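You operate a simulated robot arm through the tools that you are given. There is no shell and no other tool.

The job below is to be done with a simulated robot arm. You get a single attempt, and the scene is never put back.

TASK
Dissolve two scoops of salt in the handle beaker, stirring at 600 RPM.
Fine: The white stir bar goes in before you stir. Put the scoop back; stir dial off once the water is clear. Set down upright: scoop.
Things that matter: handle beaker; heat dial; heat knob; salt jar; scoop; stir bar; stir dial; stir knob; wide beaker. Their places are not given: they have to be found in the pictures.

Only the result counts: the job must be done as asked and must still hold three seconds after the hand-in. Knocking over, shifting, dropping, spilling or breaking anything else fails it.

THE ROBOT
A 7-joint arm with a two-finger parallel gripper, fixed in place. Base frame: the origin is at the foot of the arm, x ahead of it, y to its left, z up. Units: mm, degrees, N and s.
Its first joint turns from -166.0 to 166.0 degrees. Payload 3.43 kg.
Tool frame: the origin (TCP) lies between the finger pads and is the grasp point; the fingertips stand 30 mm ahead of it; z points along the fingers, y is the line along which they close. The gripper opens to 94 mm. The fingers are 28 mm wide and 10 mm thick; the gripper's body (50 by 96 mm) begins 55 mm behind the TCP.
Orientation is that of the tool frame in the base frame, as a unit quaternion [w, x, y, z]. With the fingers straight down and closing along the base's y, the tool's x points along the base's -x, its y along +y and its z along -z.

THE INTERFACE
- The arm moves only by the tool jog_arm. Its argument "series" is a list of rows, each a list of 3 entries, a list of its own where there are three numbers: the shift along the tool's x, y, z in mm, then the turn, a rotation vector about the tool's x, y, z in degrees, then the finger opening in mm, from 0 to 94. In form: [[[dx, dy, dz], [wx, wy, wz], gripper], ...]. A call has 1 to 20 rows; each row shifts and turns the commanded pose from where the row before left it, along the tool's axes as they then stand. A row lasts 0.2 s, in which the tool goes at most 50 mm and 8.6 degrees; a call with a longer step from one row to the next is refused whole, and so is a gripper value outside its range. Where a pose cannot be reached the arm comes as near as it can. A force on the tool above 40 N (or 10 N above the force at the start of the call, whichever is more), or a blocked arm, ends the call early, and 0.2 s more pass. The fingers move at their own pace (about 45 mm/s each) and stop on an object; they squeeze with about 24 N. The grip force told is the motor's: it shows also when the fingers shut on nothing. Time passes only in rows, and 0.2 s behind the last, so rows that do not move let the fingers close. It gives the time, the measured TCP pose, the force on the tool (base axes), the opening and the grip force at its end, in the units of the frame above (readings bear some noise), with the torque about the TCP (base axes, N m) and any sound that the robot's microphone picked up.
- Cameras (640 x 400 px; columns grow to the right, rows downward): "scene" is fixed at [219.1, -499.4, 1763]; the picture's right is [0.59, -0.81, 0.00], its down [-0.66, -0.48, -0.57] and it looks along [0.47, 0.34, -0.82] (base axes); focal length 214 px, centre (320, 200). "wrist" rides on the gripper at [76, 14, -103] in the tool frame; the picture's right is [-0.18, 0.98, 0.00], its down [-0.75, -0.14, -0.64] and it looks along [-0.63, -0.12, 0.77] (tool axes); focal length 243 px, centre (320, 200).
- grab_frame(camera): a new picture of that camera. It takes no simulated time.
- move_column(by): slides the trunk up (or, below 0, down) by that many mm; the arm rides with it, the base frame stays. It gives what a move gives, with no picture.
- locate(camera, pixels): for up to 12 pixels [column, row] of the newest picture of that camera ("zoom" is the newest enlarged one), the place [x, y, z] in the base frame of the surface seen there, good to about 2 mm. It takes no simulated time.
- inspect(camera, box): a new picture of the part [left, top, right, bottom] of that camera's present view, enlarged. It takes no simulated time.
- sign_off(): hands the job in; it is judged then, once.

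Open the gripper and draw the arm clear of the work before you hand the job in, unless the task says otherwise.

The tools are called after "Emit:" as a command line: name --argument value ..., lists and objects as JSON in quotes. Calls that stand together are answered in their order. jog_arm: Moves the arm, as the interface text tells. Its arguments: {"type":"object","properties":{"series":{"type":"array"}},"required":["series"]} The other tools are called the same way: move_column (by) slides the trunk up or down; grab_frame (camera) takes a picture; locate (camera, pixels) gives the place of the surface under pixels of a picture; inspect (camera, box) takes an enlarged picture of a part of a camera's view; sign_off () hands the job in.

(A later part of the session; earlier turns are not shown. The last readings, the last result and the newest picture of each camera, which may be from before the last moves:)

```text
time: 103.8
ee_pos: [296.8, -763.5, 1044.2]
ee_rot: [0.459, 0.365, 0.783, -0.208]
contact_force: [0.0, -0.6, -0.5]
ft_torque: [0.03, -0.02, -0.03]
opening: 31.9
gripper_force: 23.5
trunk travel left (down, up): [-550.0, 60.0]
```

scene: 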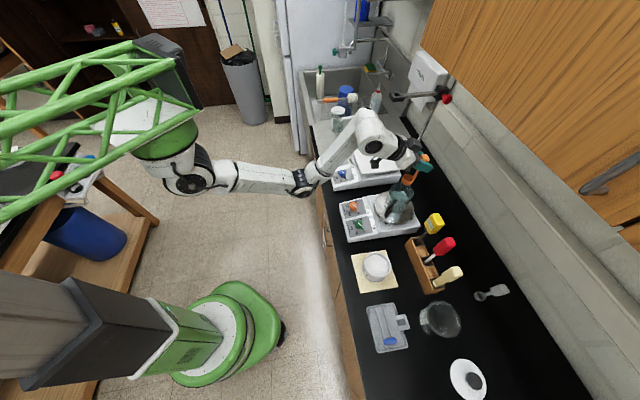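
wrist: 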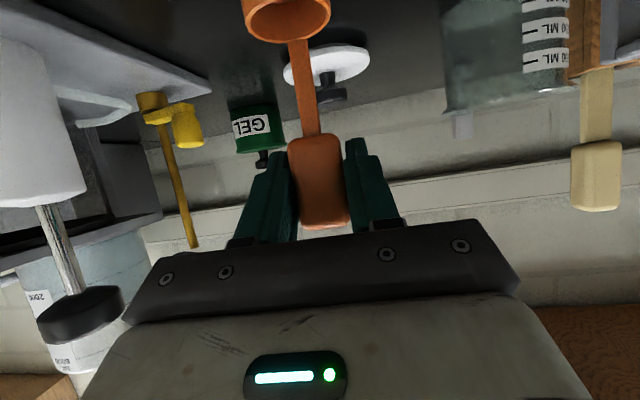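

The rim is ~2 mm above its resting height. I step down 1 mm at a time until contact shows.

Emit:
jog_arm --series '[[[1.5, -1.5, -0.6], [0, 0, 0], 18], [[0.87, 0, 0.5], [0, 0, 0], 18], [[0, 0, 0], [0, 0, 0], 18]]'

Emit:
jog_arm --series '[[[0.87, 0, 0.5], [0, 0, 0], 18], [[0, 0, 0], [0, 0, 0], 18]]'

```text
time: 104.6
ee_pos: [294.8, -765.8, 1042.6]
ee_rot: [0.458, 0.365, 0.783, -0.208]
contact_force: [0.1, 1.4, 2.9]
ft_torque: [0.03, -0.03, -0.01]
opening: 32.1
gripper_force: 24.1
trunk travel left (down, up): [-550.0, 60.0]
```

```text
time: 105.2
ee_pos: [294.7, -765.2, 1043.2]
ee_rot: [0.459, 0.364, 0.783, -0.208]
contact_force: [0.9, 2.5, 9.3]
ft_torque: [0.09, 0.06, -0.04]
opening: 31.8
gripper_force: 24.2
trunk travel left (down, up): [-550.0, 60.0]
```

Contact is made (9 N). I ease up 0.7 mm and open the fingers slowly.

Emit:
jog_arm --series '[[[-0.6, 0, -0.35], [0, 0, 0], 18], [[0, 0, 0], [0, 0, 0], 30], [[0, 0, 0], [0, 0, 0], 34], [[0, 0, 0], [0, 0, 0], 38], [[0, 0, 0], [0, 0, 0], 44], [[0, 0, 0], [0, 0, 0], 52], [[0, 0, 0], [0, 0, 0], 56], [[0, 0, 0], [0, 0, 0], 56]]'

Emit:
grab_frame --camera "wrist"

Emit:
locate --camera "wrist" --pixels '[[246, 20], [328, 14], [300, 70], [308, 120], [316, 150], [322, 205]]'

```text
time: 107.0
ee_pos: [294.4, -764.4, 1042.9]
ee_rot: [0.459, 0.364, 0.783, -0.208]
contact_force: [0.3, -0.6, 1.1]
ft_torque: [0.0, 0.02, -0.01]
opening: 55.6
gripper_force: 0.0
trunk travel left (down, up): [-550.0, 60.0]
```

```text
taken
```

wrist: 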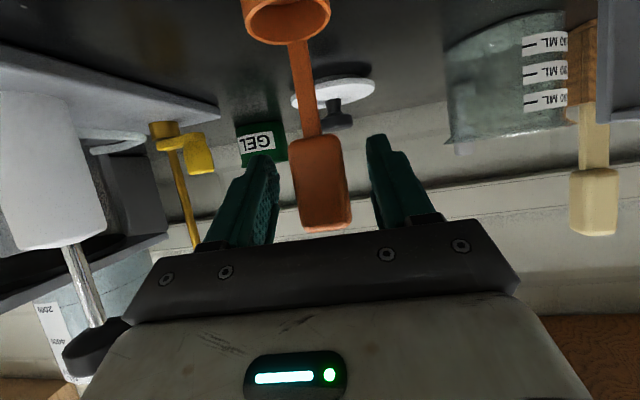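

```text
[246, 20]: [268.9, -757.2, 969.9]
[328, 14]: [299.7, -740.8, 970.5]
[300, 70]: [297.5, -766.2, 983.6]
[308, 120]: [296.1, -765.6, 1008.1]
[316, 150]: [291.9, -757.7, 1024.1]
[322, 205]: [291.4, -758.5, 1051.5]
```

The scoop stands upright with rim z≈970 at its original place. I withdraw straight back along the tool axis and look again.

Emit:
jog_arm --series '[[[0, 0, -15], [0, 0, 0], 56], [[0, 0, -25], [0, 0, 0], 56], [[0, 0, -35], [0, 0, 0], 56], [[0, 0, -40], [0, 0, 0], 56], [[0, 0, 0], [0, 0, 0], 56]]'

Emit:
grab_frame --camera "wrist"

```text
time: 108.2
ee_pos: [227.6, -688.7, 1098.9]
ee_rot: [0.458, 0.365, 0.783, -0.207]
contact_force: [0.5, -0.4, 0.5]
ft_torque: [-0.02, 0.0, -0.01]
opening: 56.0
gripper_force: 0.1
trunk travel left (down, up): [-550.0, 60.0]
```

```text
taken
```

wrist: 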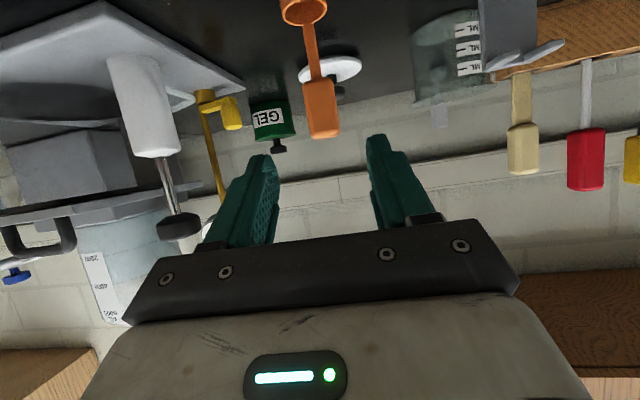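

The scoop is back and upright. Now for the stir dial: I rise, pitch the tool back to 11° from vertical and move to hover over the green knob along its axis.

Emit:
jog_arm --series '[[[-34.8, 0.4, -19.8], [0, 0, 0], 56], [[-34.8, 0.4, -19.8], [0, 0, 0], 56], [[-34.8, 0.4, -19.8], [0, 0, 0], 56], [[0, 0, 0], [0, 8.17, 0], 56], [[0, 0, 0], [0, 8.17, 0], 56], [[0, 0, 0], [0, 8.17, 0], 56], [[0, 0, 0], [0, 8.17, 0], 56], [[0, 0, 0], [0, 8.17, 0], 56], [[0, 0, 0], [0, 8.17, 0], 56], [[0, 0, 0], [0, 0, 0], 56]]'

Emit:
jog_arm --series '[[[0.3, 42.4, 5.1], [0, 0, 0], 56], [[0.3, 42.4, 5.1], [0, 0, 0], 56], [[0.3, 42.4, 5.1], [0, 0, 0], 56], [[0.3, 42.4, 5.1], [0, 0, 0], 56], [[0.3, 42.4, 5.1], [0, 0, 0], 56], [[0.3, 42.4, 5.1], [0, 0, 0], 56], [[0.3, 42.4, 5.1], [0, 0, 0], 56], [[0.3, 42.4, 5.1], [0, 0, 0], 56], [[0.3, 42.4, 5.1], [0, 0, 0], 56], [[0.3, 42.4, 5.1], [0, 0, 0], 56], [[0.3, 42.4, 5.1], [0, 0, 0], 56], [[0.3, 42.4, 5.1], [0, 0, 0], 56], [[0, 0, 0], [0, 0, 0], 56]]'

Emit:
grab_frame --camera "wrist"

Emit:
grab_frame --camera "scene"

```text
time: 110.4
ee_pos: [230.3, -688.9, 1219.2]
ee_rot: [0.092, 0.419, 0.903, -0.038]
contact_force: [0.2, 0.2, 0.0]
ft_torque: [0.0, -0.02, -0.01]
opening: 56.2
gripper_force: 0.1
trunk travel left (down, up): [-550.0, 60.0]
```

```text
time: 113.2
ee_pos: [622.9, -365.3, 1163.3]
ee_rot: [0.093, 0.419, 0.903, -0.038]
contact_force: [0.2, -0.7, 0.1]
ft_torque: [0.0, 0.0, 0.02]
opening: 55.8
gripper_force: 0.0
trunk travel left (down, up): [-550.0, 60.0]
```

```text
taken
```

wrist: 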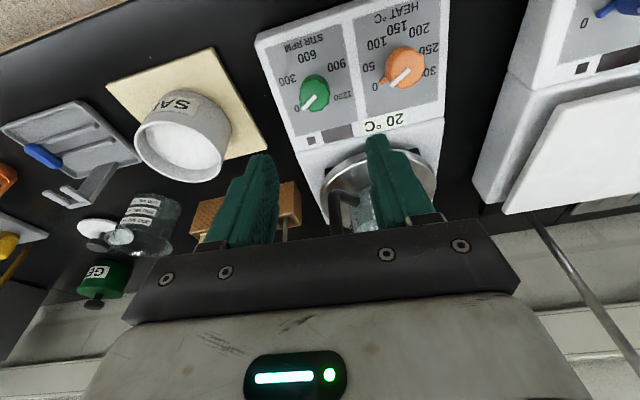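

```text
taken
```

scene: 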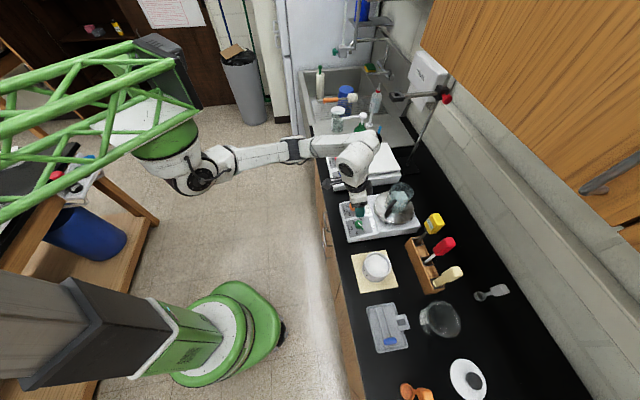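

The green dial is at wrist (315,92). I enlarge it and take precise located points of knob and panel.

Emit:
inspect --camera "wrist" --box '[250, 30, 390, 140]'

```text
3.64 times, centred on (320, 85) of wrist
```

zoom: 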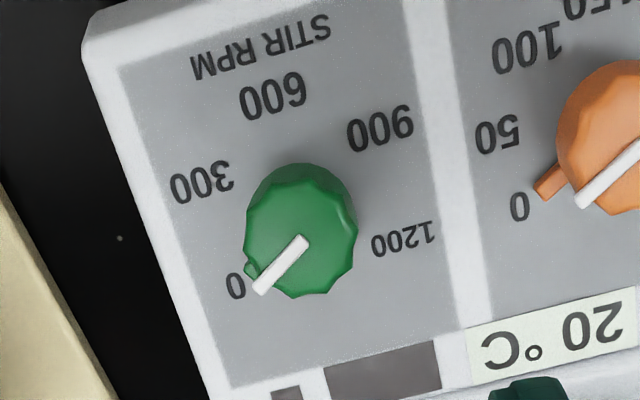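

I locate knob top, edges, numerals and panel points.

Emit:
locate --camera "zoom" --pixels '[[303, 242], [262, 288], [285, 262], [250, 225], [352, 235], [310, 292], [300, 168], [350, 205], [330, 270], [300, 190], [280, 200], [325, 200]]'

Emit:
locate --camera "zoom" --pixels '[[235, 286], [201, 181], [273, 96], [380, 128], [403, 240], [130, 80], [400, 15], [220, 370], [440, 320], [300, 330], [200, 230], [400, 190]]'

```text
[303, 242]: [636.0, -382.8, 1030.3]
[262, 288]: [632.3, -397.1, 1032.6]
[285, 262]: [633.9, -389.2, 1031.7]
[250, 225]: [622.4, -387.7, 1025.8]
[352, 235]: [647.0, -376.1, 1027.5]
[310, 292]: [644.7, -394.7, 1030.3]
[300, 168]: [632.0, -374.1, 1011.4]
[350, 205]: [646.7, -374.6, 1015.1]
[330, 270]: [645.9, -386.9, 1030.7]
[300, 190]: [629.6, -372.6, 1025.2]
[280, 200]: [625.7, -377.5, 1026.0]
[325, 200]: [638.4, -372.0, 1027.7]
```

```text
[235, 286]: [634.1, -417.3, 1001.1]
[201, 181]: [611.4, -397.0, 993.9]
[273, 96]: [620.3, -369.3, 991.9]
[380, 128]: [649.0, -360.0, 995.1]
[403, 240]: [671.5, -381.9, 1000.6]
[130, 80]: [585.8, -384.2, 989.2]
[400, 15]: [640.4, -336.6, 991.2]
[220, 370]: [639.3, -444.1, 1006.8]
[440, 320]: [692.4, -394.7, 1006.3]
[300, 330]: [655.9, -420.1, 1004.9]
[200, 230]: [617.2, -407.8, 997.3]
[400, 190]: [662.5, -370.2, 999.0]
```

Axis base ≈(640.8,-389.4,997.5), tilted 11.7°; knob top centre (636,-383,1030), diameter ≈29 mm; my tool axis already matches. Fingers should straddle the knob clear of its pointer nub, so I turn the tool −90° about its axis here at the hover height.

Emit:
jog_arm --series '[[[0, 0, 0], [0, 0, -8.2], 56], [[0, 0, 0], [0, 0, -8.2], 56], [[0, 0, 0], [0, 0, -8.2], 56], [[0, 0, 0], [0, 0, -8.2], 56], [[0, 0, 0], [0, 0, -8.2], 56], [[0, 0, 0], [0, 0, -8.2], 56], [[0, 0, 0], [0, 0, -8.2], 56], [[0, 0, 0], [0, 0, -8.2], 56], [[0, 0, 0], [0, 0, -8.2], 56], [[0, 0, 0], [0, 0, -8.2], 56], [[0, 0, 0], [0, 0, -8.2], 56], [[0, 0, 0], [0, 0, 0], 56]]'

Emit:
grab_frame --camera "wrist"

Emit:
grab_frame --camera "scene"

```text
time: 115.8
ee_pos: [622.2, -365.5, 1163.2]
ee_rot: [0.038, -0.344, 0.934, -0.091]
contact_force: [-0.2, 0.5, 0.3]
ft_torque: [0.01, 0.0, 0.0]
opening: 56.1
gripper_force: 0.0
trunk travel left (down, up): [-550.0, 60.0]
```

```text
taken
```

wrist: 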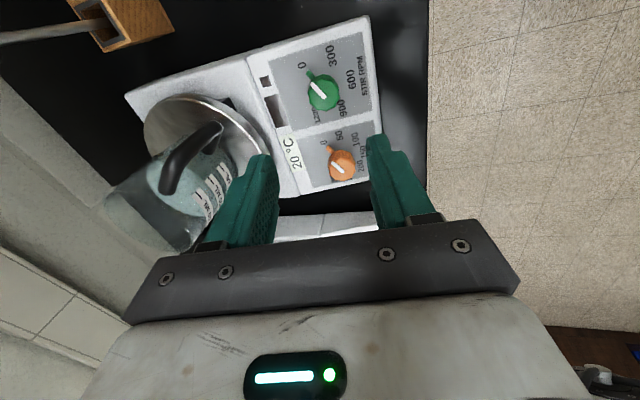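

```text
taken
```

scene: 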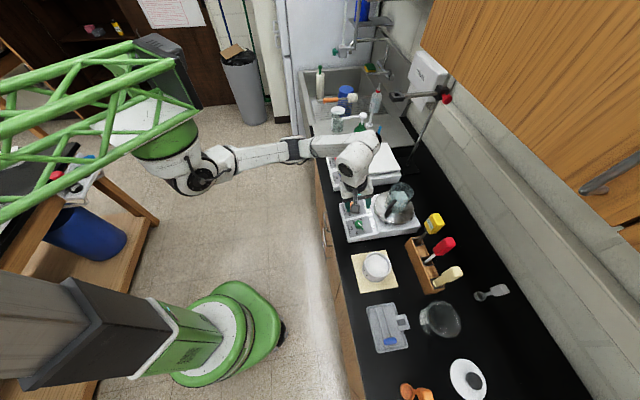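

The −90° turn is tracked well and the nub at (312,73) now lies between the finger lines. I centre on the axis, narrow the opening and come down to 110 mm above the panel for a check.

Emit:
jog_arm --series '[[[1, 2.1, 29.1], [0, 0, 0], 50], [[1.1, 2.2, 29.1], [0, 0, 0], 46], [[0, 0, 0], [0, 0, 0], 46]]'

Emit:
grab_frame --camera "wrist"

Emit:
inspect --camera "wrist" --box '[240, 60, 420, 200]'

```text
time: 116.6
ee_pos: [627.5, -373.6, 1105.2]
ee_rot: [0.038, -0.344, 0.934, -0.092]
contact_force: [0.3, -0.1, 0.3]
ft_torque: [0.0, 0.0, -0.01]
opening: 46.0
gripper_force: 0.0
trunk travel left (down, up): [-550.0, 60.0]
```

```text
taken
```

wrist: 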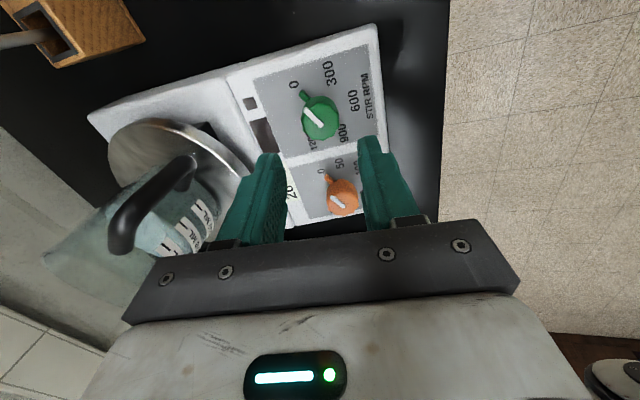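

```text
2.86 times, centred on (330, 130) of wrist
```

zoom: 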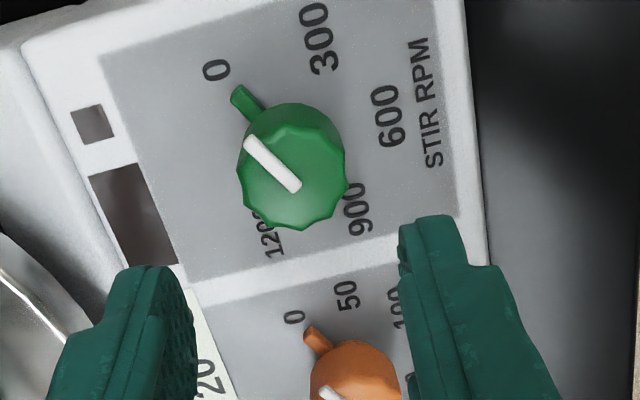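

The knob at zoom (292,170) lies between the finger lines. I re-locate the knob top from this view to fine-tune centring.

Emit:
locate --camera "zoom" --pixels '[[297, 185], [245, 160], [340, 185], [295, 225], [290, 130], [250, 200], [335, 150], [243, 100], [330, 210], [262, 215], [265, 135], [345, 175]]'

```text
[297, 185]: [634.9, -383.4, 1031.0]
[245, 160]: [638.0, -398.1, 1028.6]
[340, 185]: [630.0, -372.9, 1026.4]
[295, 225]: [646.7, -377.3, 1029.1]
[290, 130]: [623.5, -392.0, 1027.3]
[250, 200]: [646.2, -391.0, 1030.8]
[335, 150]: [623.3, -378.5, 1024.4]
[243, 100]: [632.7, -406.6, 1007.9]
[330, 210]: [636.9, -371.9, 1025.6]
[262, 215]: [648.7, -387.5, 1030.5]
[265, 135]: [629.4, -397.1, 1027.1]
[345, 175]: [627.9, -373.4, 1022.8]
```

The knob's top centre is ≈(636,-385,1029). I descend along the axis to TCP ≈(634.8,-383,1038.6) so the fingertips stay ~12 mm above the panel.

Emit:
jog_arm --series '[[[0.5, 0.7, 20], [0, 0, 0], 46], [[0.6, 0.7, 20], [0, 0, 0], 46], [[0, 0, 15], [0, 0, 0], 46], [[0, 0, 8], [0, 0, 0], 46], [[0, 0, 4.6], [0, 0, 0], 46], [[0, 0, 0], [0, 0, 0], 46]]'

Emit:
grab_frame --camera "wrist"

Emit:
inspect --camera "wrist" --box '[220, 90, 420, 240]'

Emit:
inspect --camera "scene" --box '[320, 170, 420, 260]'

```text
time: 118.0
ee_pos: [632.8, -381.7, 1038.4]
ee_rot: [0.039, -0.343, 0.934, -0.091]
contact_force: [-0.2, 0.1, -0.1]
ft_torque: [-0.02, -0.01, 0.01]
opening: 46.1
gripper_force: 0.0
trunk travel left (down, up): [-550.0, 60.0]
```

```text
taken
```

wrist: 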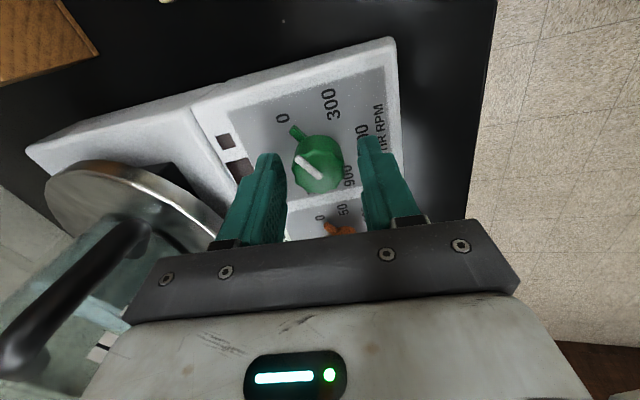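

```text
2.67 times, centred on (320, 165) of wrist
```

zoom: 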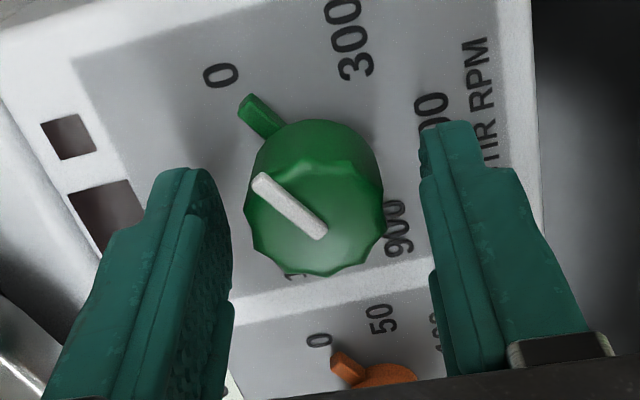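

```text
4.44 times, centred on (370, 215) of scene
```

zoom: 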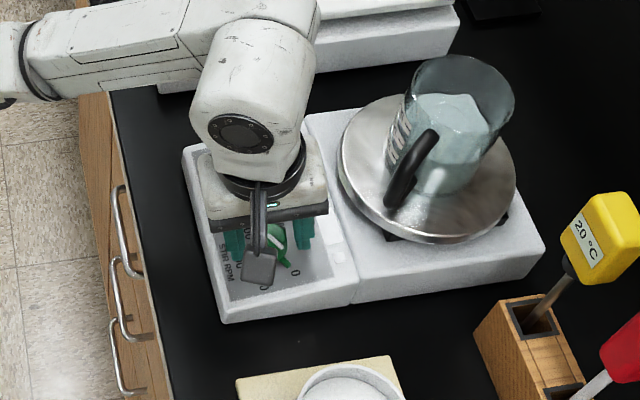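

The knob top at wrist (319,173) matches the expected (320,176) for a centred grip. I close on the knob.

Emit:
jog_arm --series '[[[0, 0, 0], [0, 0, 0], 38], [[0, 0, 0], [0, 0, 0], 32], [[0, 0, 0], [0, 0, 0], 28], [[0, 0, 0], [0, 0, 0], 22], [[0, 0, 0], [0, 0, 0], 20], [[0, 0, 0], [0, 0, 0], 20], [[0, 0, 0], [0, 0, 0], 20]]'

Emit:
inspect --camera "wrist" --box '[220, 90, 420, 240]'

```text
time: 119.6
ee_pos: [634.5, -382.9, 1039.5]
ee_rot: [0.039, -0.345, 0.933, -0.092]
contact_force: [5.3, -8.1, 1.1]
ft_torque: [-0.76, -0.86, -0.03]
opening: 29.3
gripper_force: 44.4
trunk travel left (down, up): [-550.0, 60.0]
```

```text
2.67 times, centred on (320, 165) of wrist
```

zoom: 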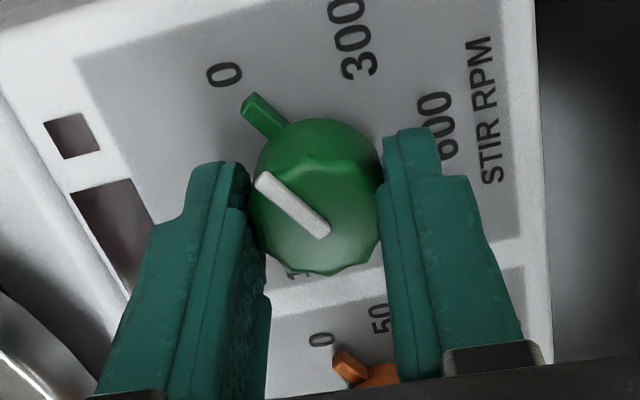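

Gripped at 29.3 mm with a ~10 N side load toward the rear, so I ease 1 mm that way, then turn +30° about the tool axis and check that the knob follows.

Emit:
jog_arm --series '[[[0, -1, 0], [0, 0, 0], 20], [[0, 0, 0], [0, 0, 5], 20], [[0, 0, 0], [0, 0, 5], 20], [[0, 0, 0], [0, 0, 5], 20], [[0, 0, 0], [0, 0, 5], 20], [[0, 0, 0], [0, 0, 5], 20], [[0, 0, 0], [0, 0, 5], 20], [[0, 0, 0], [0, 0, 0], 20]]'

Emit:
inspect --camera "wrist" --box '[220, 90, 420, 240]'

```text
time: 121.4
ee_pos: [634.3, -382.2, 1038.9]
ee_rot: [0.06, -0.09, 0.991, -0.079]
contact_force: [2.7, -8.4, 3.1]
ft_torque: [-0.8, -0.8, 0.02]
opening: 29.6
gripper_force: 44.8
trunk travel left (down, up): [-550.0, 60.0]
```

```text
2.67 times, centred on (320, 165) of wrist
```

zoom: 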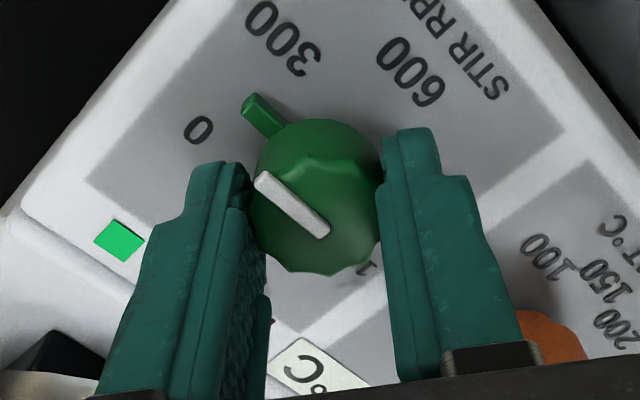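

The knob follows (pointer at 30° past 0) and a green indicator lit. I continue another 90° to reach 600.

Emit:
jog_arm --series '[[[0, 0, 0], [0, 0, 6], 20], [[0, 0, 0], [0, 0, 6], 20], [[0, 0, 0], [0, 0, 6], 20], [[0, 0, 0], [0, 0, 6], 20], [[0, 0, 0], [0, 0, 6], 20], [[0, 0, 0], [0, 0, 6], 20], [[0, 0, 0], [0, 0, 6], 20], [[0, 0, 0], [0, 0, 6], 20], [[0, 0, 0], [0, 0, 6], 20], [[0, 0, 0], [0, 0, 6], 20], [[0, 0, 0], [0, 0, 6], 20], [[0, 0, 0], [0, 0, 6], 20], [[0, 0, 0], [0, 0, 6], 20], [[0, 0, 0], [0, 0, 6], 20], [[0, 0, 0], [0, 0, 6], 20], [[0, 0, 0], [0, 0, 0], 20]]'

Emit:
inspect --camera "wrist" --box '[220, 90, 420, 240]'

Emit:
inspect --camera "scene" --box '[320, 170, 420, 260]'

```text
time: 124.8
ee_pos: [634.5, -383.5, 1038.6]
ee_rot: [0.098, 0.637, 0.764, -0.013]
contact_force: [-5.7, -22.8, 8.9]
ft_torque: [0.3, -0.7, 0.15]
opening: 29.7
gripper_force: 45.3
trunk travel left (down, up): [-550.0, 60.0]
```

```text
2.67 times, centred on (320, 165) of wrist
```

zoom: 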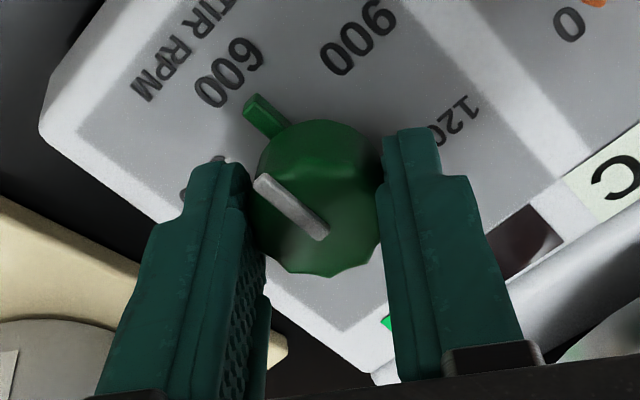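

```text
4.44 times, centred on (370, 215) of scene
```

zoom: 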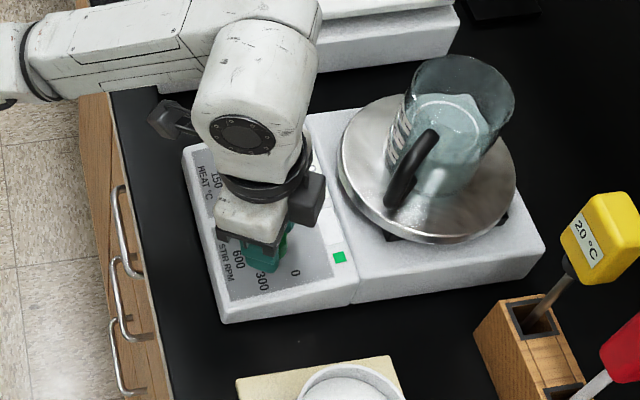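

The nub now points at 600 just as it pointed at 0 before. A side load has built up, so I relax 1.5 mm along it and then open the fingers.

Emit:
jog_arm --series '[[[-1, -0.4, 0], [0, 0, 0], 20], [[-0.8, -0.3, 0], [0, 0, 0], 20], [[0, 0, 0], [0, 0, 0], 20]]'

Emit:
inspect --camera "wrist" --box '[220, 90, 420, 240]'

```text
time: 125.6
ee_pos: [634.6, -383.1, 1037.9]
ee_rot: [0.098, 0.636, 0.765, -0.013]
contact_force: [-9.7, -5.3, 1.7]
ft_torque: [-1.0, -0.71, -0.04]
opening: 29.6
gripper_force: 45.3
trunk travel left (down, up): [-550.0, 60.0]
```

```text
2.67 times, centred on (320, 165) of wrist
```

zoom: 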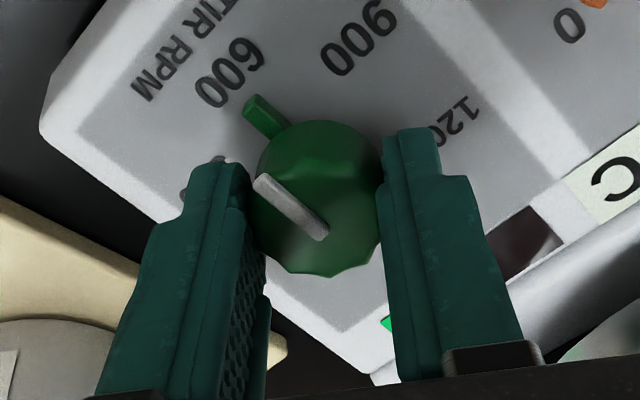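

The load dropped. Still holding the knob, I locate the nub to compute the dial angle.

Emit:
locate --camera "zoom" --pixels '[[248, 108], [262, 98], [256, 104], [265, 113], [275, 122], [285, 128], [228, 75], [258, 180], [325, 232], [290, 206]]'

Emit:
inspect --camera "scene" --box '[380, 170, 440, 235]'

```text
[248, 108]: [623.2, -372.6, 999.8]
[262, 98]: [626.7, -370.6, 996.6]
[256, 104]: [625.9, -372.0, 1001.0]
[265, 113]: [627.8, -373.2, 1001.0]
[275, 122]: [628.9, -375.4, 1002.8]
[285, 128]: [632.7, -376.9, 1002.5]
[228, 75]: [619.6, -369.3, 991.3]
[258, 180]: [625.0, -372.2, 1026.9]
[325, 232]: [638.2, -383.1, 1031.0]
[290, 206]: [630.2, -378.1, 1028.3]
```

```text
6.15 times, centred on (410, 202) of scene
```

zoom: 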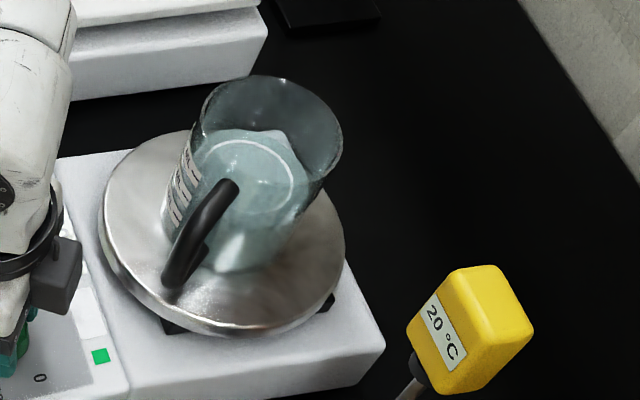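

The nub direction works out at ≈270° (600 mark) and the stir bar is visibly spinning (white ring in the beaker). I hold the dial here and wait while the salt dissolves.

Emit:
jog_arm --series '[[[0, 0, 0], [0, 0, 0], 20], [[0, 0, 0], [0, 0, 0], 20], [[0, 0, 0], [0, 0, 0], 20], [[0, 0, 0], [0, 0, 0], 20], [[0, 0, 0], [0, 0, 0], 20], [[0, 0, 0], [0, 0, 0], 20], [[0, 0, 0], [0, 0, 0], 20], [[0, 0, 0], [0, 0, 0], 20], [[0, 0, 0], [0, 0, 0], 20], [[0, 0, 0], [0, 0, 0], 20], [[0, 0, 0], [0, 0, 0], 20], [[0, 0, 0], [0, 0, 0], 20], [[0, 0, 0], [0, 0, 0], 20], [[0, 0, 0], [0, 0, 0], 20], [[0, 0, 0], [0, 0, 0], 20], [[0, 0, 0], [0, 0, 0], 20], [[0, 0, 0], [0, 0, 0], 20], [[0, 0, 0], [0, 0, 0], 20], [[0, 0, 0], [0, 0, 0], 20], [[0, 0, 0], [0, 0, 0], 20]]'

Emit:
inspect --camera "scene" --box '[380, 170, 440, 235]'

```text
time: 129.8
ee_pos: [634.3, -382.5, 1038.3]
ee_rot: [0.098, 0.636, 0.765, -0.011]
contact_force: [-14.5, 16.9, -14.5]
ft_torque: [0.4, -0.53, 0.14]
opening: 29.7
gripper_force: 45.0
trunk travel left (down, up): [-550.0, 60.0]
```

```text
6.15 times, centred on (410, 202) of scene
```

zoom: 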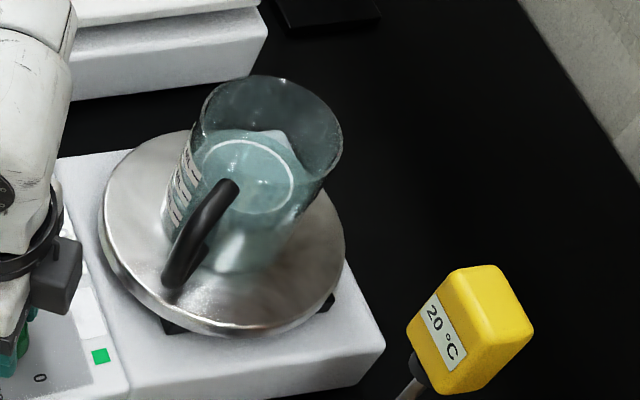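

The holding force drifts (−14, 17, −14 N), so I release the knob to leave it untouched at 600 while stirring, and check its position.

Emit:
jog_arm --series '[[[0, 0, 0], [0, 0, 0], 32], [[0, 0, 0], [0, 0, 0], 38], [[0, 0, 0], [0, 0, 0], 46], [[0, 0, 0], [0, 0, 0], 46], [[0, 0, 0], [0, 0, 0], 46]]'

Emit:
inspect --camera "wrist" --box '[220, 90, 420, 240]'

```text
time: 131.0
ee_pos: [635.1, -384.1, 1039.9]
ee_rot: [0.098, 0.636, 0.765, -0.012]
contact_force: [0.1, 0.5, 0.2]
ft_torque: [-0.05, 0.02, 0.01]
opening: 46.1
gripper_force: 0.0
trunk travel left (down, up): [-550.0, 60.0]
```

```text
2.67 times, centred on (320, 165) of wrist
```

zoom: 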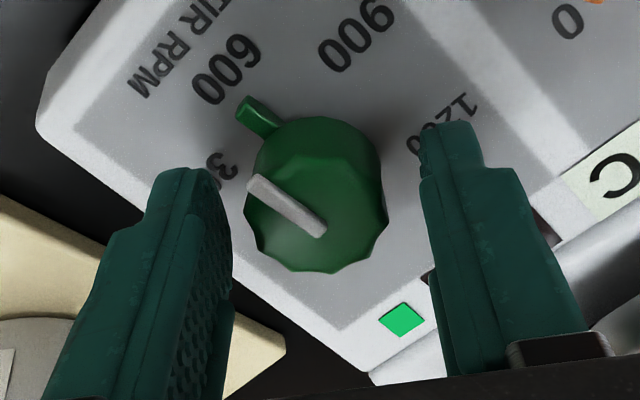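

Released with zero force. I zoom in more tightly and measure the nub angle against the numerals.

Emit:
inspect --camera "wrist" --box '[270, 95, 350, 200]'

```text
3.81 times, centred on (310, 148) of wrist
```

zoom: 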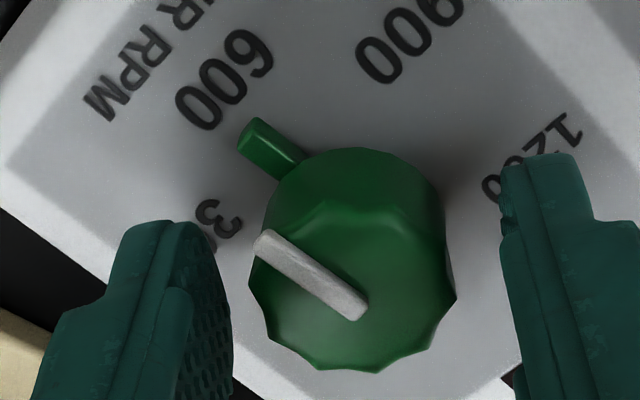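

I locate the nub tip, its sides and the 600 and 900 numerals in this zoom.

Emit:
locate --camera "zoom" --pixels '[[248, 150], [262, 128], [255, 138], [268, 148], [280, 158], [270, 170], [290, 148], [225, 80], [405, 40], [215, 215], [265, 243], [357, 305]]'

```text
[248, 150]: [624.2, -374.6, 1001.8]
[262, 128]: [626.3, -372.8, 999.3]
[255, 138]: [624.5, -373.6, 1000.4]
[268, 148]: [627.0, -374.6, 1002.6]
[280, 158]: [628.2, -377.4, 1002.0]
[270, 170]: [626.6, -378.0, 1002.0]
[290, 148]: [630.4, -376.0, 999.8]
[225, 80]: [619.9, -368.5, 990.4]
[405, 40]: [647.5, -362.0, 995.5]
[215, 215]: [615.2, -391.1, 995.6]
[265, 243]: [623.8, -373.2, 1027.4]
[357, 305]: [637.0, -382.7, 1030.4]
```

The nub points at ≈267°, the same as the centre of the 600 numeral — the dial is at 600. I wait and watch the water.

Emit:
jog_arm --series '[[[0, 0, 0], [0, 0, 0], 46], [[0, 0, 0], [0, 0, 0], 46], [[0, 0, 0], [0, 0, 0], 46], [[0, 0, 0], [0, 0, 0], 46], [[0, 0, 0], [0, 0, 0], 46], [[0, 0, 0], [0, 0, 0], 46], [[0, 0, 0], [0, 0, 0], 46], [[0, 0, 0], [0, 0, 0], 46], [[0, 0, 0], [0, 0, 0], 46], [[0, 0, 0], [0, 0, 0], 46], [[0, 0, 0], [0, 0, 0], 46], [[0, 0, 0], [0, 0, 0], 46], [[0, 0, 0], [0, 0, 0], 46], [[0, 0, 0], [0, 0, 0], 46], [[0, 0, 0], [0, 0, 0], 46], [[0, 0, 0], [0, 0, 0], 46], [[0, 0, 0], [0, 0, 0], 46], [[0, 0, 0], [0, 0, 0], 46], [[0, 0, 0], [0, 0, 0], 46], [[0, 0, 0], [0, 0, 0], 46]]'

Emit:
inspect --camera "scene" --box '[380, 170, 440, 235]'

Emit:
jog_arm --series '[[[0, 0, 0], [0, 0, 0], 46], [[0, 0, 0], [0, 0, 0], 46], [[0, 0, 0], [0, 0, 0], 46], [[0, 0, 0], [0, 0, 0], 46], [[0, 0, 0], [0, 0, 0], 46], [[0, 0, 0], [0, 0, 0], 46], [[0, 0, 0], [0, 0, 0], 46], [[0, 0, 0], [0, 0, 0], 46], [[0, 0, 0], [0, 0, 0], 46], [[0, 0, 0], [0, 0, 0], 46], [[0, 0, 0], [0, 0, 0], 46], [[0, 0, 0], [0, 0, 0], 46], [[0, 0, 0], [0, 0, 0], 46], [[0, 0, 0], [0, 0, 0], 46], [[0, 0, 0], [0, 0, 0], 46], [[0, 0, 0], [0, 0, 0], 46], [[0, 0, 0], [0, 0, 0], 46], [[0, 0, 0], [0, 0, 0], 46], [[0, 0, 0], [0, 0, 0], 46], [[0, 0, 0], [0, 0, 0], 46]]'

Emit:
inspect --camera "scene" --box '[380, 170, 440, 235]'

```text
time: 135.2
ee_pos: [635.7, -384.2, 1039.2]
ee_rot: [0.098, 0.637, 0.765, -0.012]
contact_force: [0.4, 0.0, 0.6]
ft_torque: [0.01, 0.0, -0.03]
opening: 45.9
gripper_force: 0.1
trunk travel left (down, up): [-550.0, 60.0]
```

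```text
6.15 times, centred on (410, 202) of scene
```

zoom: 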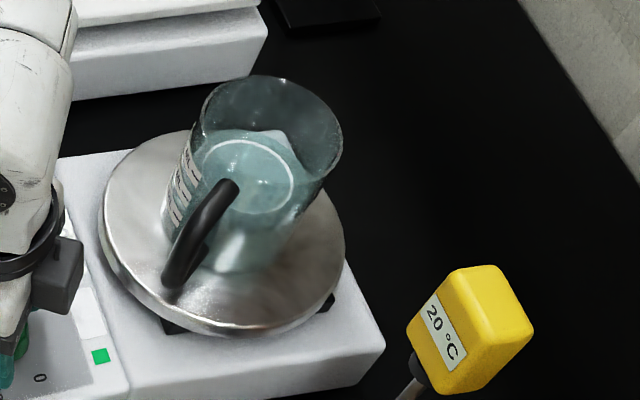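

```text
time: 139.4
ee_pos: [634.8, -384.0, 1038.8]
ee_rot: [0.098, 0.636, 0.765, -0.013]
contact_force: [-0.2, 0.1, 0.6]
ft_torque: [-0.02, 0.0, 0.01]
opening: 45.9
gripper_force: 0.2
trunk travel left (down, up): [-550.0, 60.0]
```

```text
6.15 times, centred on (410, 202) of scene
```

zoom: 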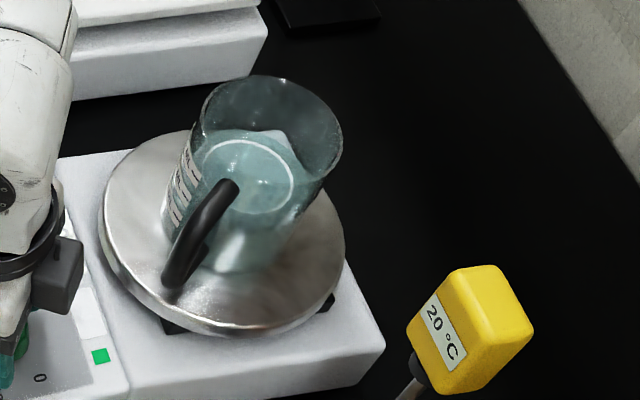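

I take the same enlarged view as I had before the salt was added, to compare the water's clarity, after a further wait.

Emit:
jog_arm --series '[[[0, 0, 0], [0, 0, 0], 46], [[0, 0, 0], [0, 0, 0], 46], [[0, 0, 0], [0, 0, 0], 46], [[0, 0, 0], [0, 0, 0], 46], [[0, 0, 0], [0, 0, 0], 46], [[0, 0, 0], [0, 0, 0], 46], [[0, 0, 0], [0, 0, 0], 46], [[0, 0, 0], [0, 0, 0], 46], [[0, 0, 0], [0, 0, 0], 46], [[0, 0, 0], [0, 0, 0], 46], [[0, 0, 0], [0, 0, 0], 46], [[0, 0, 0], [0, 0, 0], 46], [[0, 0, 0], [0, 0, 0], 46], [[0, 0, 0], [0, 0, 0], 46], [[0, 0, 0], [0, 0, 0], 46], [[0, 0, 0], [0, 0, 0], 46], [[0, 0, 0], [0, 0, 0], 46], [[0, 0, 0], [0, 0, 0], 46], [[0, 0, 0], [0, 0, 0], 46], [[0, 0, 0], [0, 0, 0], 46]]'

Emit:
inspect --camera "scene" --box '[370, 165, 440, 235]'

Emit:
inspect --camera "scene" --box '[392, 178, 416, 204]'

```text
time: 143.6
ee_pos: [634.9, -384.1, 1039.3]
ee_rot: [0.099, 0.636, 0.765, -0.013]
contact_force: [0.4, 0.1, -0.3]
ft_torque: [0.0, 0.0, 0.01]
opening: 46.1
gripper_force: 0.0
trunk travel left (down, up): [-550.0, 60.0]
```

```text
5.71 times, centred on (405, 200) of scene
```

zoom: 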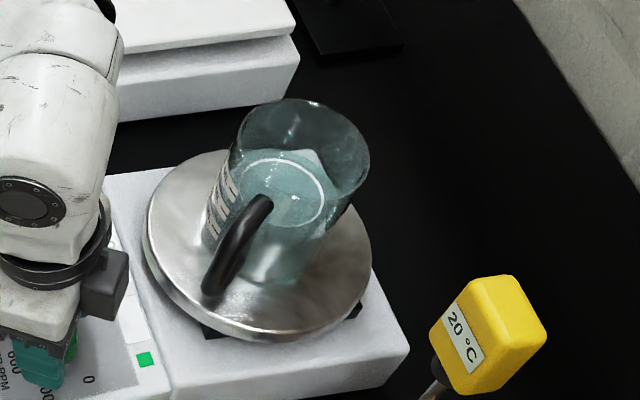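

```text
15.38 times, centred on (404, 191) of scene
```

zoom: 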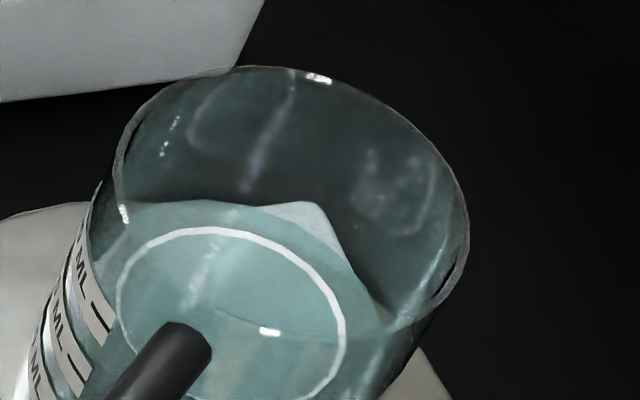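

At 15x the water looks fairly clear with a stirring ring on it. I wait another 4 s twice and compare the same high zoom for any further change.

Emit:
jog_arm --series '[[[0, 0, 0], [0, 0, 0], 46], [[0, 0, 0], [0, 0, 0], 46], [[0, 0, 0], [0, 0, 0], 46], [[0, 0, 0], [0, 0, 0], 46], [[0, 0, 0], [0, 0, 0], 46], [[0, 0, 0], [0, 0, 0], 46], [[0, 0, 0], [0, 0, 0], 46], [[0, 0, 0], [0, 0, 0], 46], [[0, 0, 0], [0, 0, 0], 46], [[0, 0, 0], [0, 0, 0], 46], [[0, 0, 0], [0, 0, 0], 46], [[0, 0, 0], [0, 0, 0], 46], [[0, 0, 0], [0, 0, 0], 46], [[0, 0, 0], [0, 0, 0], 46], [[0, 0, 0], [0, 0, 0], 46], [[0, 0, 0], [0, 0, 0], 46], [[0, 0, 0], [0, 0, 0], 46], [[0, 0, 0], [0, 0, 0], 46], [[0, 0, 0], [0, 0, 0], 46], [[0, 0, 0], [0, 0, 0], 46]]'

Emit:
inspect --camera "scene" --box '[392, 178, 416, 204]'

Emit:
jog_arm --series '[[[0, 0, 0], [0, 0, 0], 46], [[0, 0, 0], [0, 0, 0], 46], [[0, 0, 0], [0, 0, 0], 46], [[0, 0, 0], [0, 0, 0], 46], [[0, 0, 0], [0, 0, 0], 46], [[0, 0, 0], [0, 0, 0], 46], [[0, 0, 0], [0, 0, 0], 46], [[0, 0, 0], [0, 0, 0], 46], [[0, 0, 0], [0, 0, 0], 46], [[0, 0, 0], [0, 0, 0], 46], [[0, 0, 0], [0, 0, 0], 46], [[0, 0, 0], [0, 0, 0], 46], [[0, 0, 0], [0, 0, 0], 46], [[0, 0, 0], [0, 0, 0], 46], [[0, 0, 0], [0, 0, 0], 46], [[0, 0, 0], [0, 0, 0], 46], [[0, 0, 0], [0, 0, 0], 46], [[0, 0, 0], [0, 0, 0], 46], [[0, 0, 0], [0, 0, 0], 46], [[0, 0, 0], [0, 0, 0], 46]]'

Emit:
inspect --camera "scene" --box '[392, 178, 416, 204]'

```text
time: 147.8
ee_pos: [634.6, -384.2, 1039.1]
ee_rot: [0.099, 0.636, 0.765, -0.013]
contact_force: [-0.3, 0.3, 0.0]
ft_torque: [0.02, 0.03, 0.01]
opening: 46.0
gripper_force: 0.0
trunk travel left (down, up): [-550.0, 60.0]
```

```text
15.38 times, centred on (404, 191) of scene
```

zoom: 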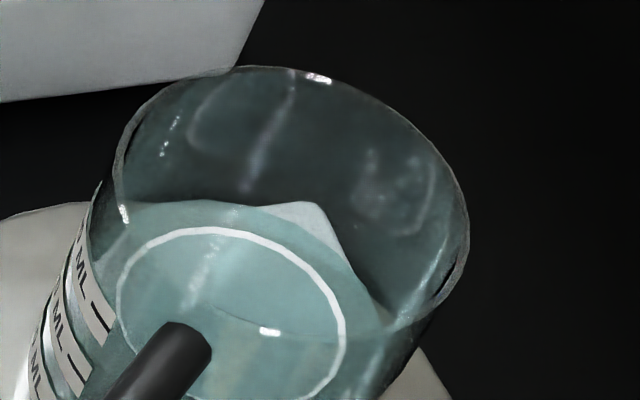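

```text
time: 152.0
ee_pos: [633.6, -384.0, 1039.4]
ee_rot: [0.099, 0.636, 0.765, -0.013]
contact_force: [0.4, -0.2, -0.1]
ft_torque: [0.03, -0.01, 0.01]
opening: 46.0
gripper_force: 0.2
trunk travel left (down, up): [-550.0, 60.0]
```

```text
15.38 times, centred on (404, 191) of scene
```

zoom: 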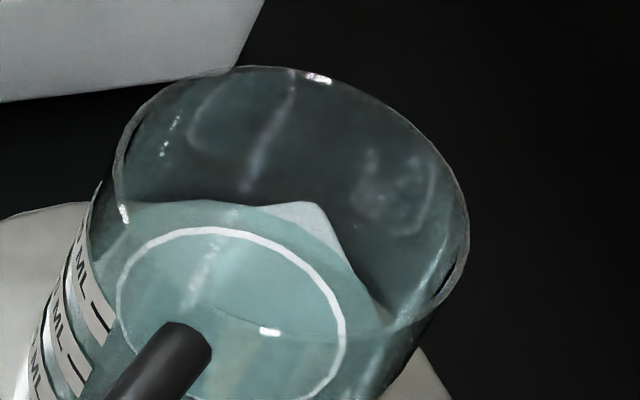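

Between 143.6 s and 147.8 s it cleared slightly more (a bottom edge line appeared at zoom (290,325)); 152 s looks the same. I wait a little longer to be sure.

Emit:
jog_arm --series '[[[0, 0, 0], [0, 0, 0], 46], [[0, 0, 0], [0, 0, 0], 46], [[0, 0, 0], [0, 0, 0], 46], [[0, 0, 0], [0, 0, 0], 46], [[0, 0, 0], [0, 0, 0], 46], [[0, 0, 0], [0, 0, 0], 46], [[0, 0, 0], [0, 0, 0], 46], [[0, 0, 0], [0, 0, 0], 46], [[0, 0, 0], [0, 0, 0], 46], [[0, 0, 0], [0, 0, 0], 46], [[0, 0, 0], [0, 0, 0], 46], [[0, 0, 0], [0, 0, 0], 46], [[0, 0, 0], [0, 0, 0], 46], [[0, 0, 0], [0, 0, 0], 46], [[0, 0, 0], [0, 0, 0], 46], [[0, 0, 0], [0, 0, 0], 46], [[0, 0, 0], [0, 0, 0], 46], [[0, 0, 0], [0, 0, 0], 46], [[0, 0, 0], [0, 0, 0], 46], [[0, 0, 0], [0, 0, 0], 46]]'

Emit:
jog_arm --series '[[[0, 0, 0], [0, 0, 0], 46], [[0, 0, 0], [0, 0, 0], 46], [[0, 0, 0], [0, 0, 0], 46], [[0, 0, 0], [0, 0, 0], 46], [[0, 0, 0], [0, 0, 0], 46], [[0, 0, 0], [0, 0, 0], 46], [[0, 0, 0], [0, 0, 0], 46], [[0, 0, 0], [0, 0, 0], 46], [[0, 0, 0], [0, 0, 0], 46], [[0, 0, 0], [0, 0, 0], 46], [[0, 0, 0], [0, 0, 0], 46], [[0, 0, 0], [0, 0, 0], 46], [[0, 0, 0], [0, 0, 0], 46], [[0, 0, 0], [0, 0, 0], 46], [[0, 0, 0], [0, 0, 0], 46], [[0, 0, 0], [0, 0, 0], 46], [[0, 0, 0], [0, 0, 0], 46], [[0, 0, 0], [0, 0, 0], 46], [[0, 0, 0], [0, 0, 0], 46], [[0, 0, 0], [0, 0, 0], 46]]'

Emit:
inspect --camera "scene" --box '[392, 178, 416, 204]'

Emit:
inspect --camera "scene" --box '[385, 190, 415, 220]'

```text
time: 156.2
ee_pos: [634.7, -384.0, 1039.5]
ee_rot: [0.098, 0.636, 0.765, -0.012]
contact_force: [0.4, -0.6, -0.1]
ft_torque: [0.01, -0.01, 0.0]
opening: 46.0
gripper_force: 0.1
trunk travel left (down, up): [-550.0, 60.0]
```

```text
time: 160.4
ee_pos: [635.4, -383.7, 1038.2]
ee_rot: [0.099, 0.637, 0.765, -0.012]
contact_force: [0.4, 0.3, 0.0]
ft_torque: [-0.03, -0.01, 0.0]
opening: 46.0
gripper_force: 0.0
trunk travel left (down, up): [-550.0, 60.0]
```

```text
15.38 times, centred on (404, 191) of scene
```

zoom: 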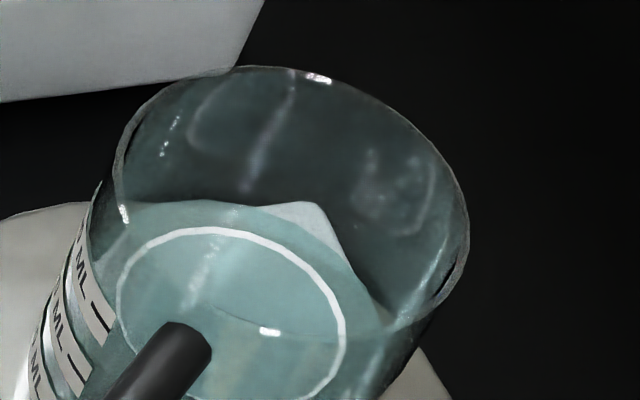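

```text
13.33 times, centred on (400, 205) of scene
```

zoom: 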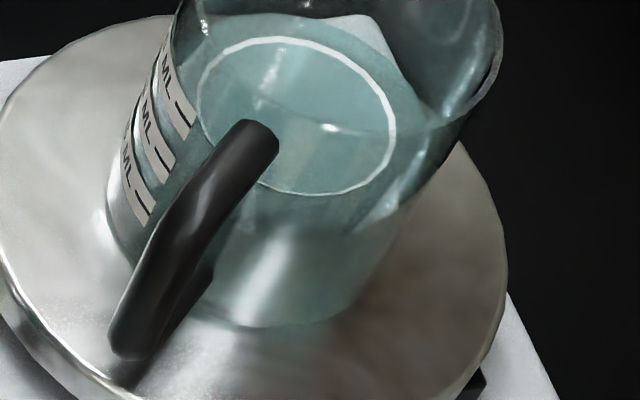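

The water is clear and unchanged since 147.8 s, with the beaker's bottom visible and no salt heap. For certainty I give it another 8 s and compare once more.

Emit:
jog_arm --series '[[[0, 0, 0], [0, 0, 0], 46], [[0, 0, 0], [0, 0, 0], 46], [[0, 0, 0], [0, 0, 0], 46], [[0, 0, 0], [0, 0, 0], 46], [[0, 0, 0], [0, 0, 0], 46], [[0, 0, 0], [0, 0, 0], 46], [[0, 0, 0], [0, 0, 0], 46], [[0, 0, 0], [0, 0, 0], 46], [[0, 0, 0], [0, 0, 0], 46], [[0, 0, 0], [0, 0, 0], 46], [[0, 0, 0], [0, 0, 0], 46], [[0, 0, 0], [0, 0, 0], 46], [[0, 0, 0], [0, 0, 0], 46], [[0, 0, 0], [0, 0, 0], 46], [[0, 0, 0], [0, 0, 0], 46], [[0, 0, 0], [0, 0, 0], 46], [[0, 0, 0], [0, 0, 0], 46], [[0, 0, 0], [0, 0, 0], 46], [[0, 0, 0], [0, 0, 0], 46], [[0, 0, 0], [0, 0, 0], 46]]'

Emit:
jog_arm --series '[[[0, 0, 0], [0, 0, 0], 46], [[0, 0, 0], [0, 0, 0], 46], [[0, 0, 0], [0, 0, 0], 46], [[0, 0, 0], [0, 0, 0], 46], [[0, 0, 0], [0, 0, 0], 46], [[0, 0, 0], [0, 0, 0], 46], [[0, 0, 0], [0, 0, 0], 46], [[0, 0, 0], [0, 0, 0], 46], [[0, 0, 0], [0, 0, 0], 46], [[0, 0, 0], [0, 0, 0], 46], [[0, 0, 0], [0, 0, 0], 46], [[0, 0, 0], [0, 0, 0], 46], [[0, 0, 0], [0, 0, 0], 46], [[0, 0, 0], [0, 0, 0], 46], [[0, 0, 0], [0, 0, 0], 46], [[0, 0, 0], [0, 0, 0], 46], [[0, 0, 0], [0, 0, 0], 46], [[0, 0, 0], [0, 0, 0], 46], [[0, 0, 0], [0, 0, 0], 46], [[0, 0, 0], [0, 0, 0], 46]]'

Emit:
inspect --camera "scene" --box '[385, 190, 415, 220]'

Emit:
inspect --camera "wrist" --box '[220, 90, 420, 240]'

```text
time: 164.6
ee_pos: [634.0, -384.2, 1039.6]
ee_rot: [0.098, 0.636, 0.765, -0.013]
contact_force: [0.8, -0.5, -0.8]
ft_torque: [0.01, 0.0, 0.01]
opening: 45.8
gripper_force: 0.0
trunk travel left (down, up): [-550.0, 60.0]
```

```text
time: 168.8
ee_pos: [635.2, -384.8, 1038.7]
ee_rot: [0.099, 0.636, 0.765, -0.013]
contact_force: [0.7, 0.9, 0.6]
ft_torque: [0.02, 0.01, -0.01]
opening: 45.9
gripper_force: 0.1
trunk travel left (down, up): [-550.0, 60.0]
```

```text
13.33 times, centred on (400, 205) of scene
```

zoom: 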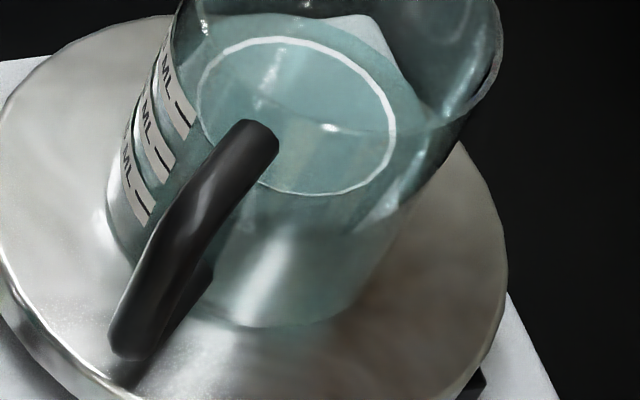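

```text
2.67 times, centred on (320, 165) of wrist
```

zoom: 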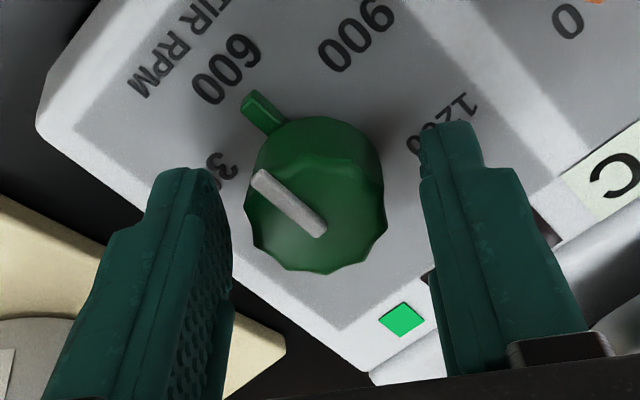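

The water is unchanged and clear, the stirrer having run ~40 s at 600. I now close on the knob again to turn it back to 0.

Emit:
jog_arm --series '[[[0, 0, 0], [0, 0, 0], 38], [[0, 0, 0], [0, 0, 0], 32], [[0, 0, 0], [0, 0, 0], 28], [[0, 0, 0], [0, 0, 0], 22], [[0, 0, 0], [0, 0, 0], 20], [[0, 0, 0], [0, 0, 0], 20]]'

Emit:
inspect --camera "wrist" --box '[220, 90, 420, 240]'

```text
time: 170.2
ee_pos: [634.3, -384.5, 1038.8]
ee_rot: [0.099, 0.636, 0.765, -0.012]
contact_force: [-4.7, -0.1, -1.2]
ft_torque: [0.2, -0.83, 0.15]
opening: 29.8
gripper_force: 45.2
trunk travel left (down, up): [-550.0, 60.0]
```

```text
2.67 times, centred on (320, 165) of wrist
```

zoom: 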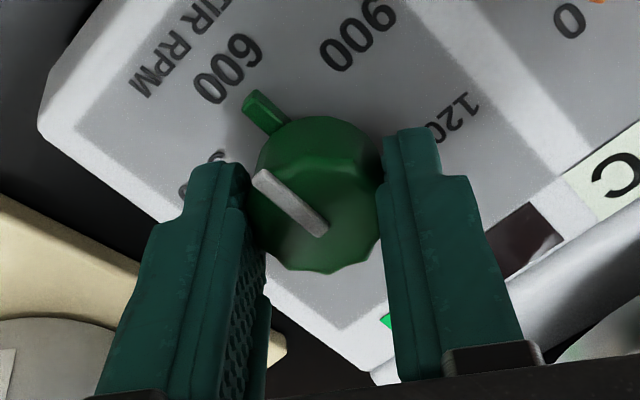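

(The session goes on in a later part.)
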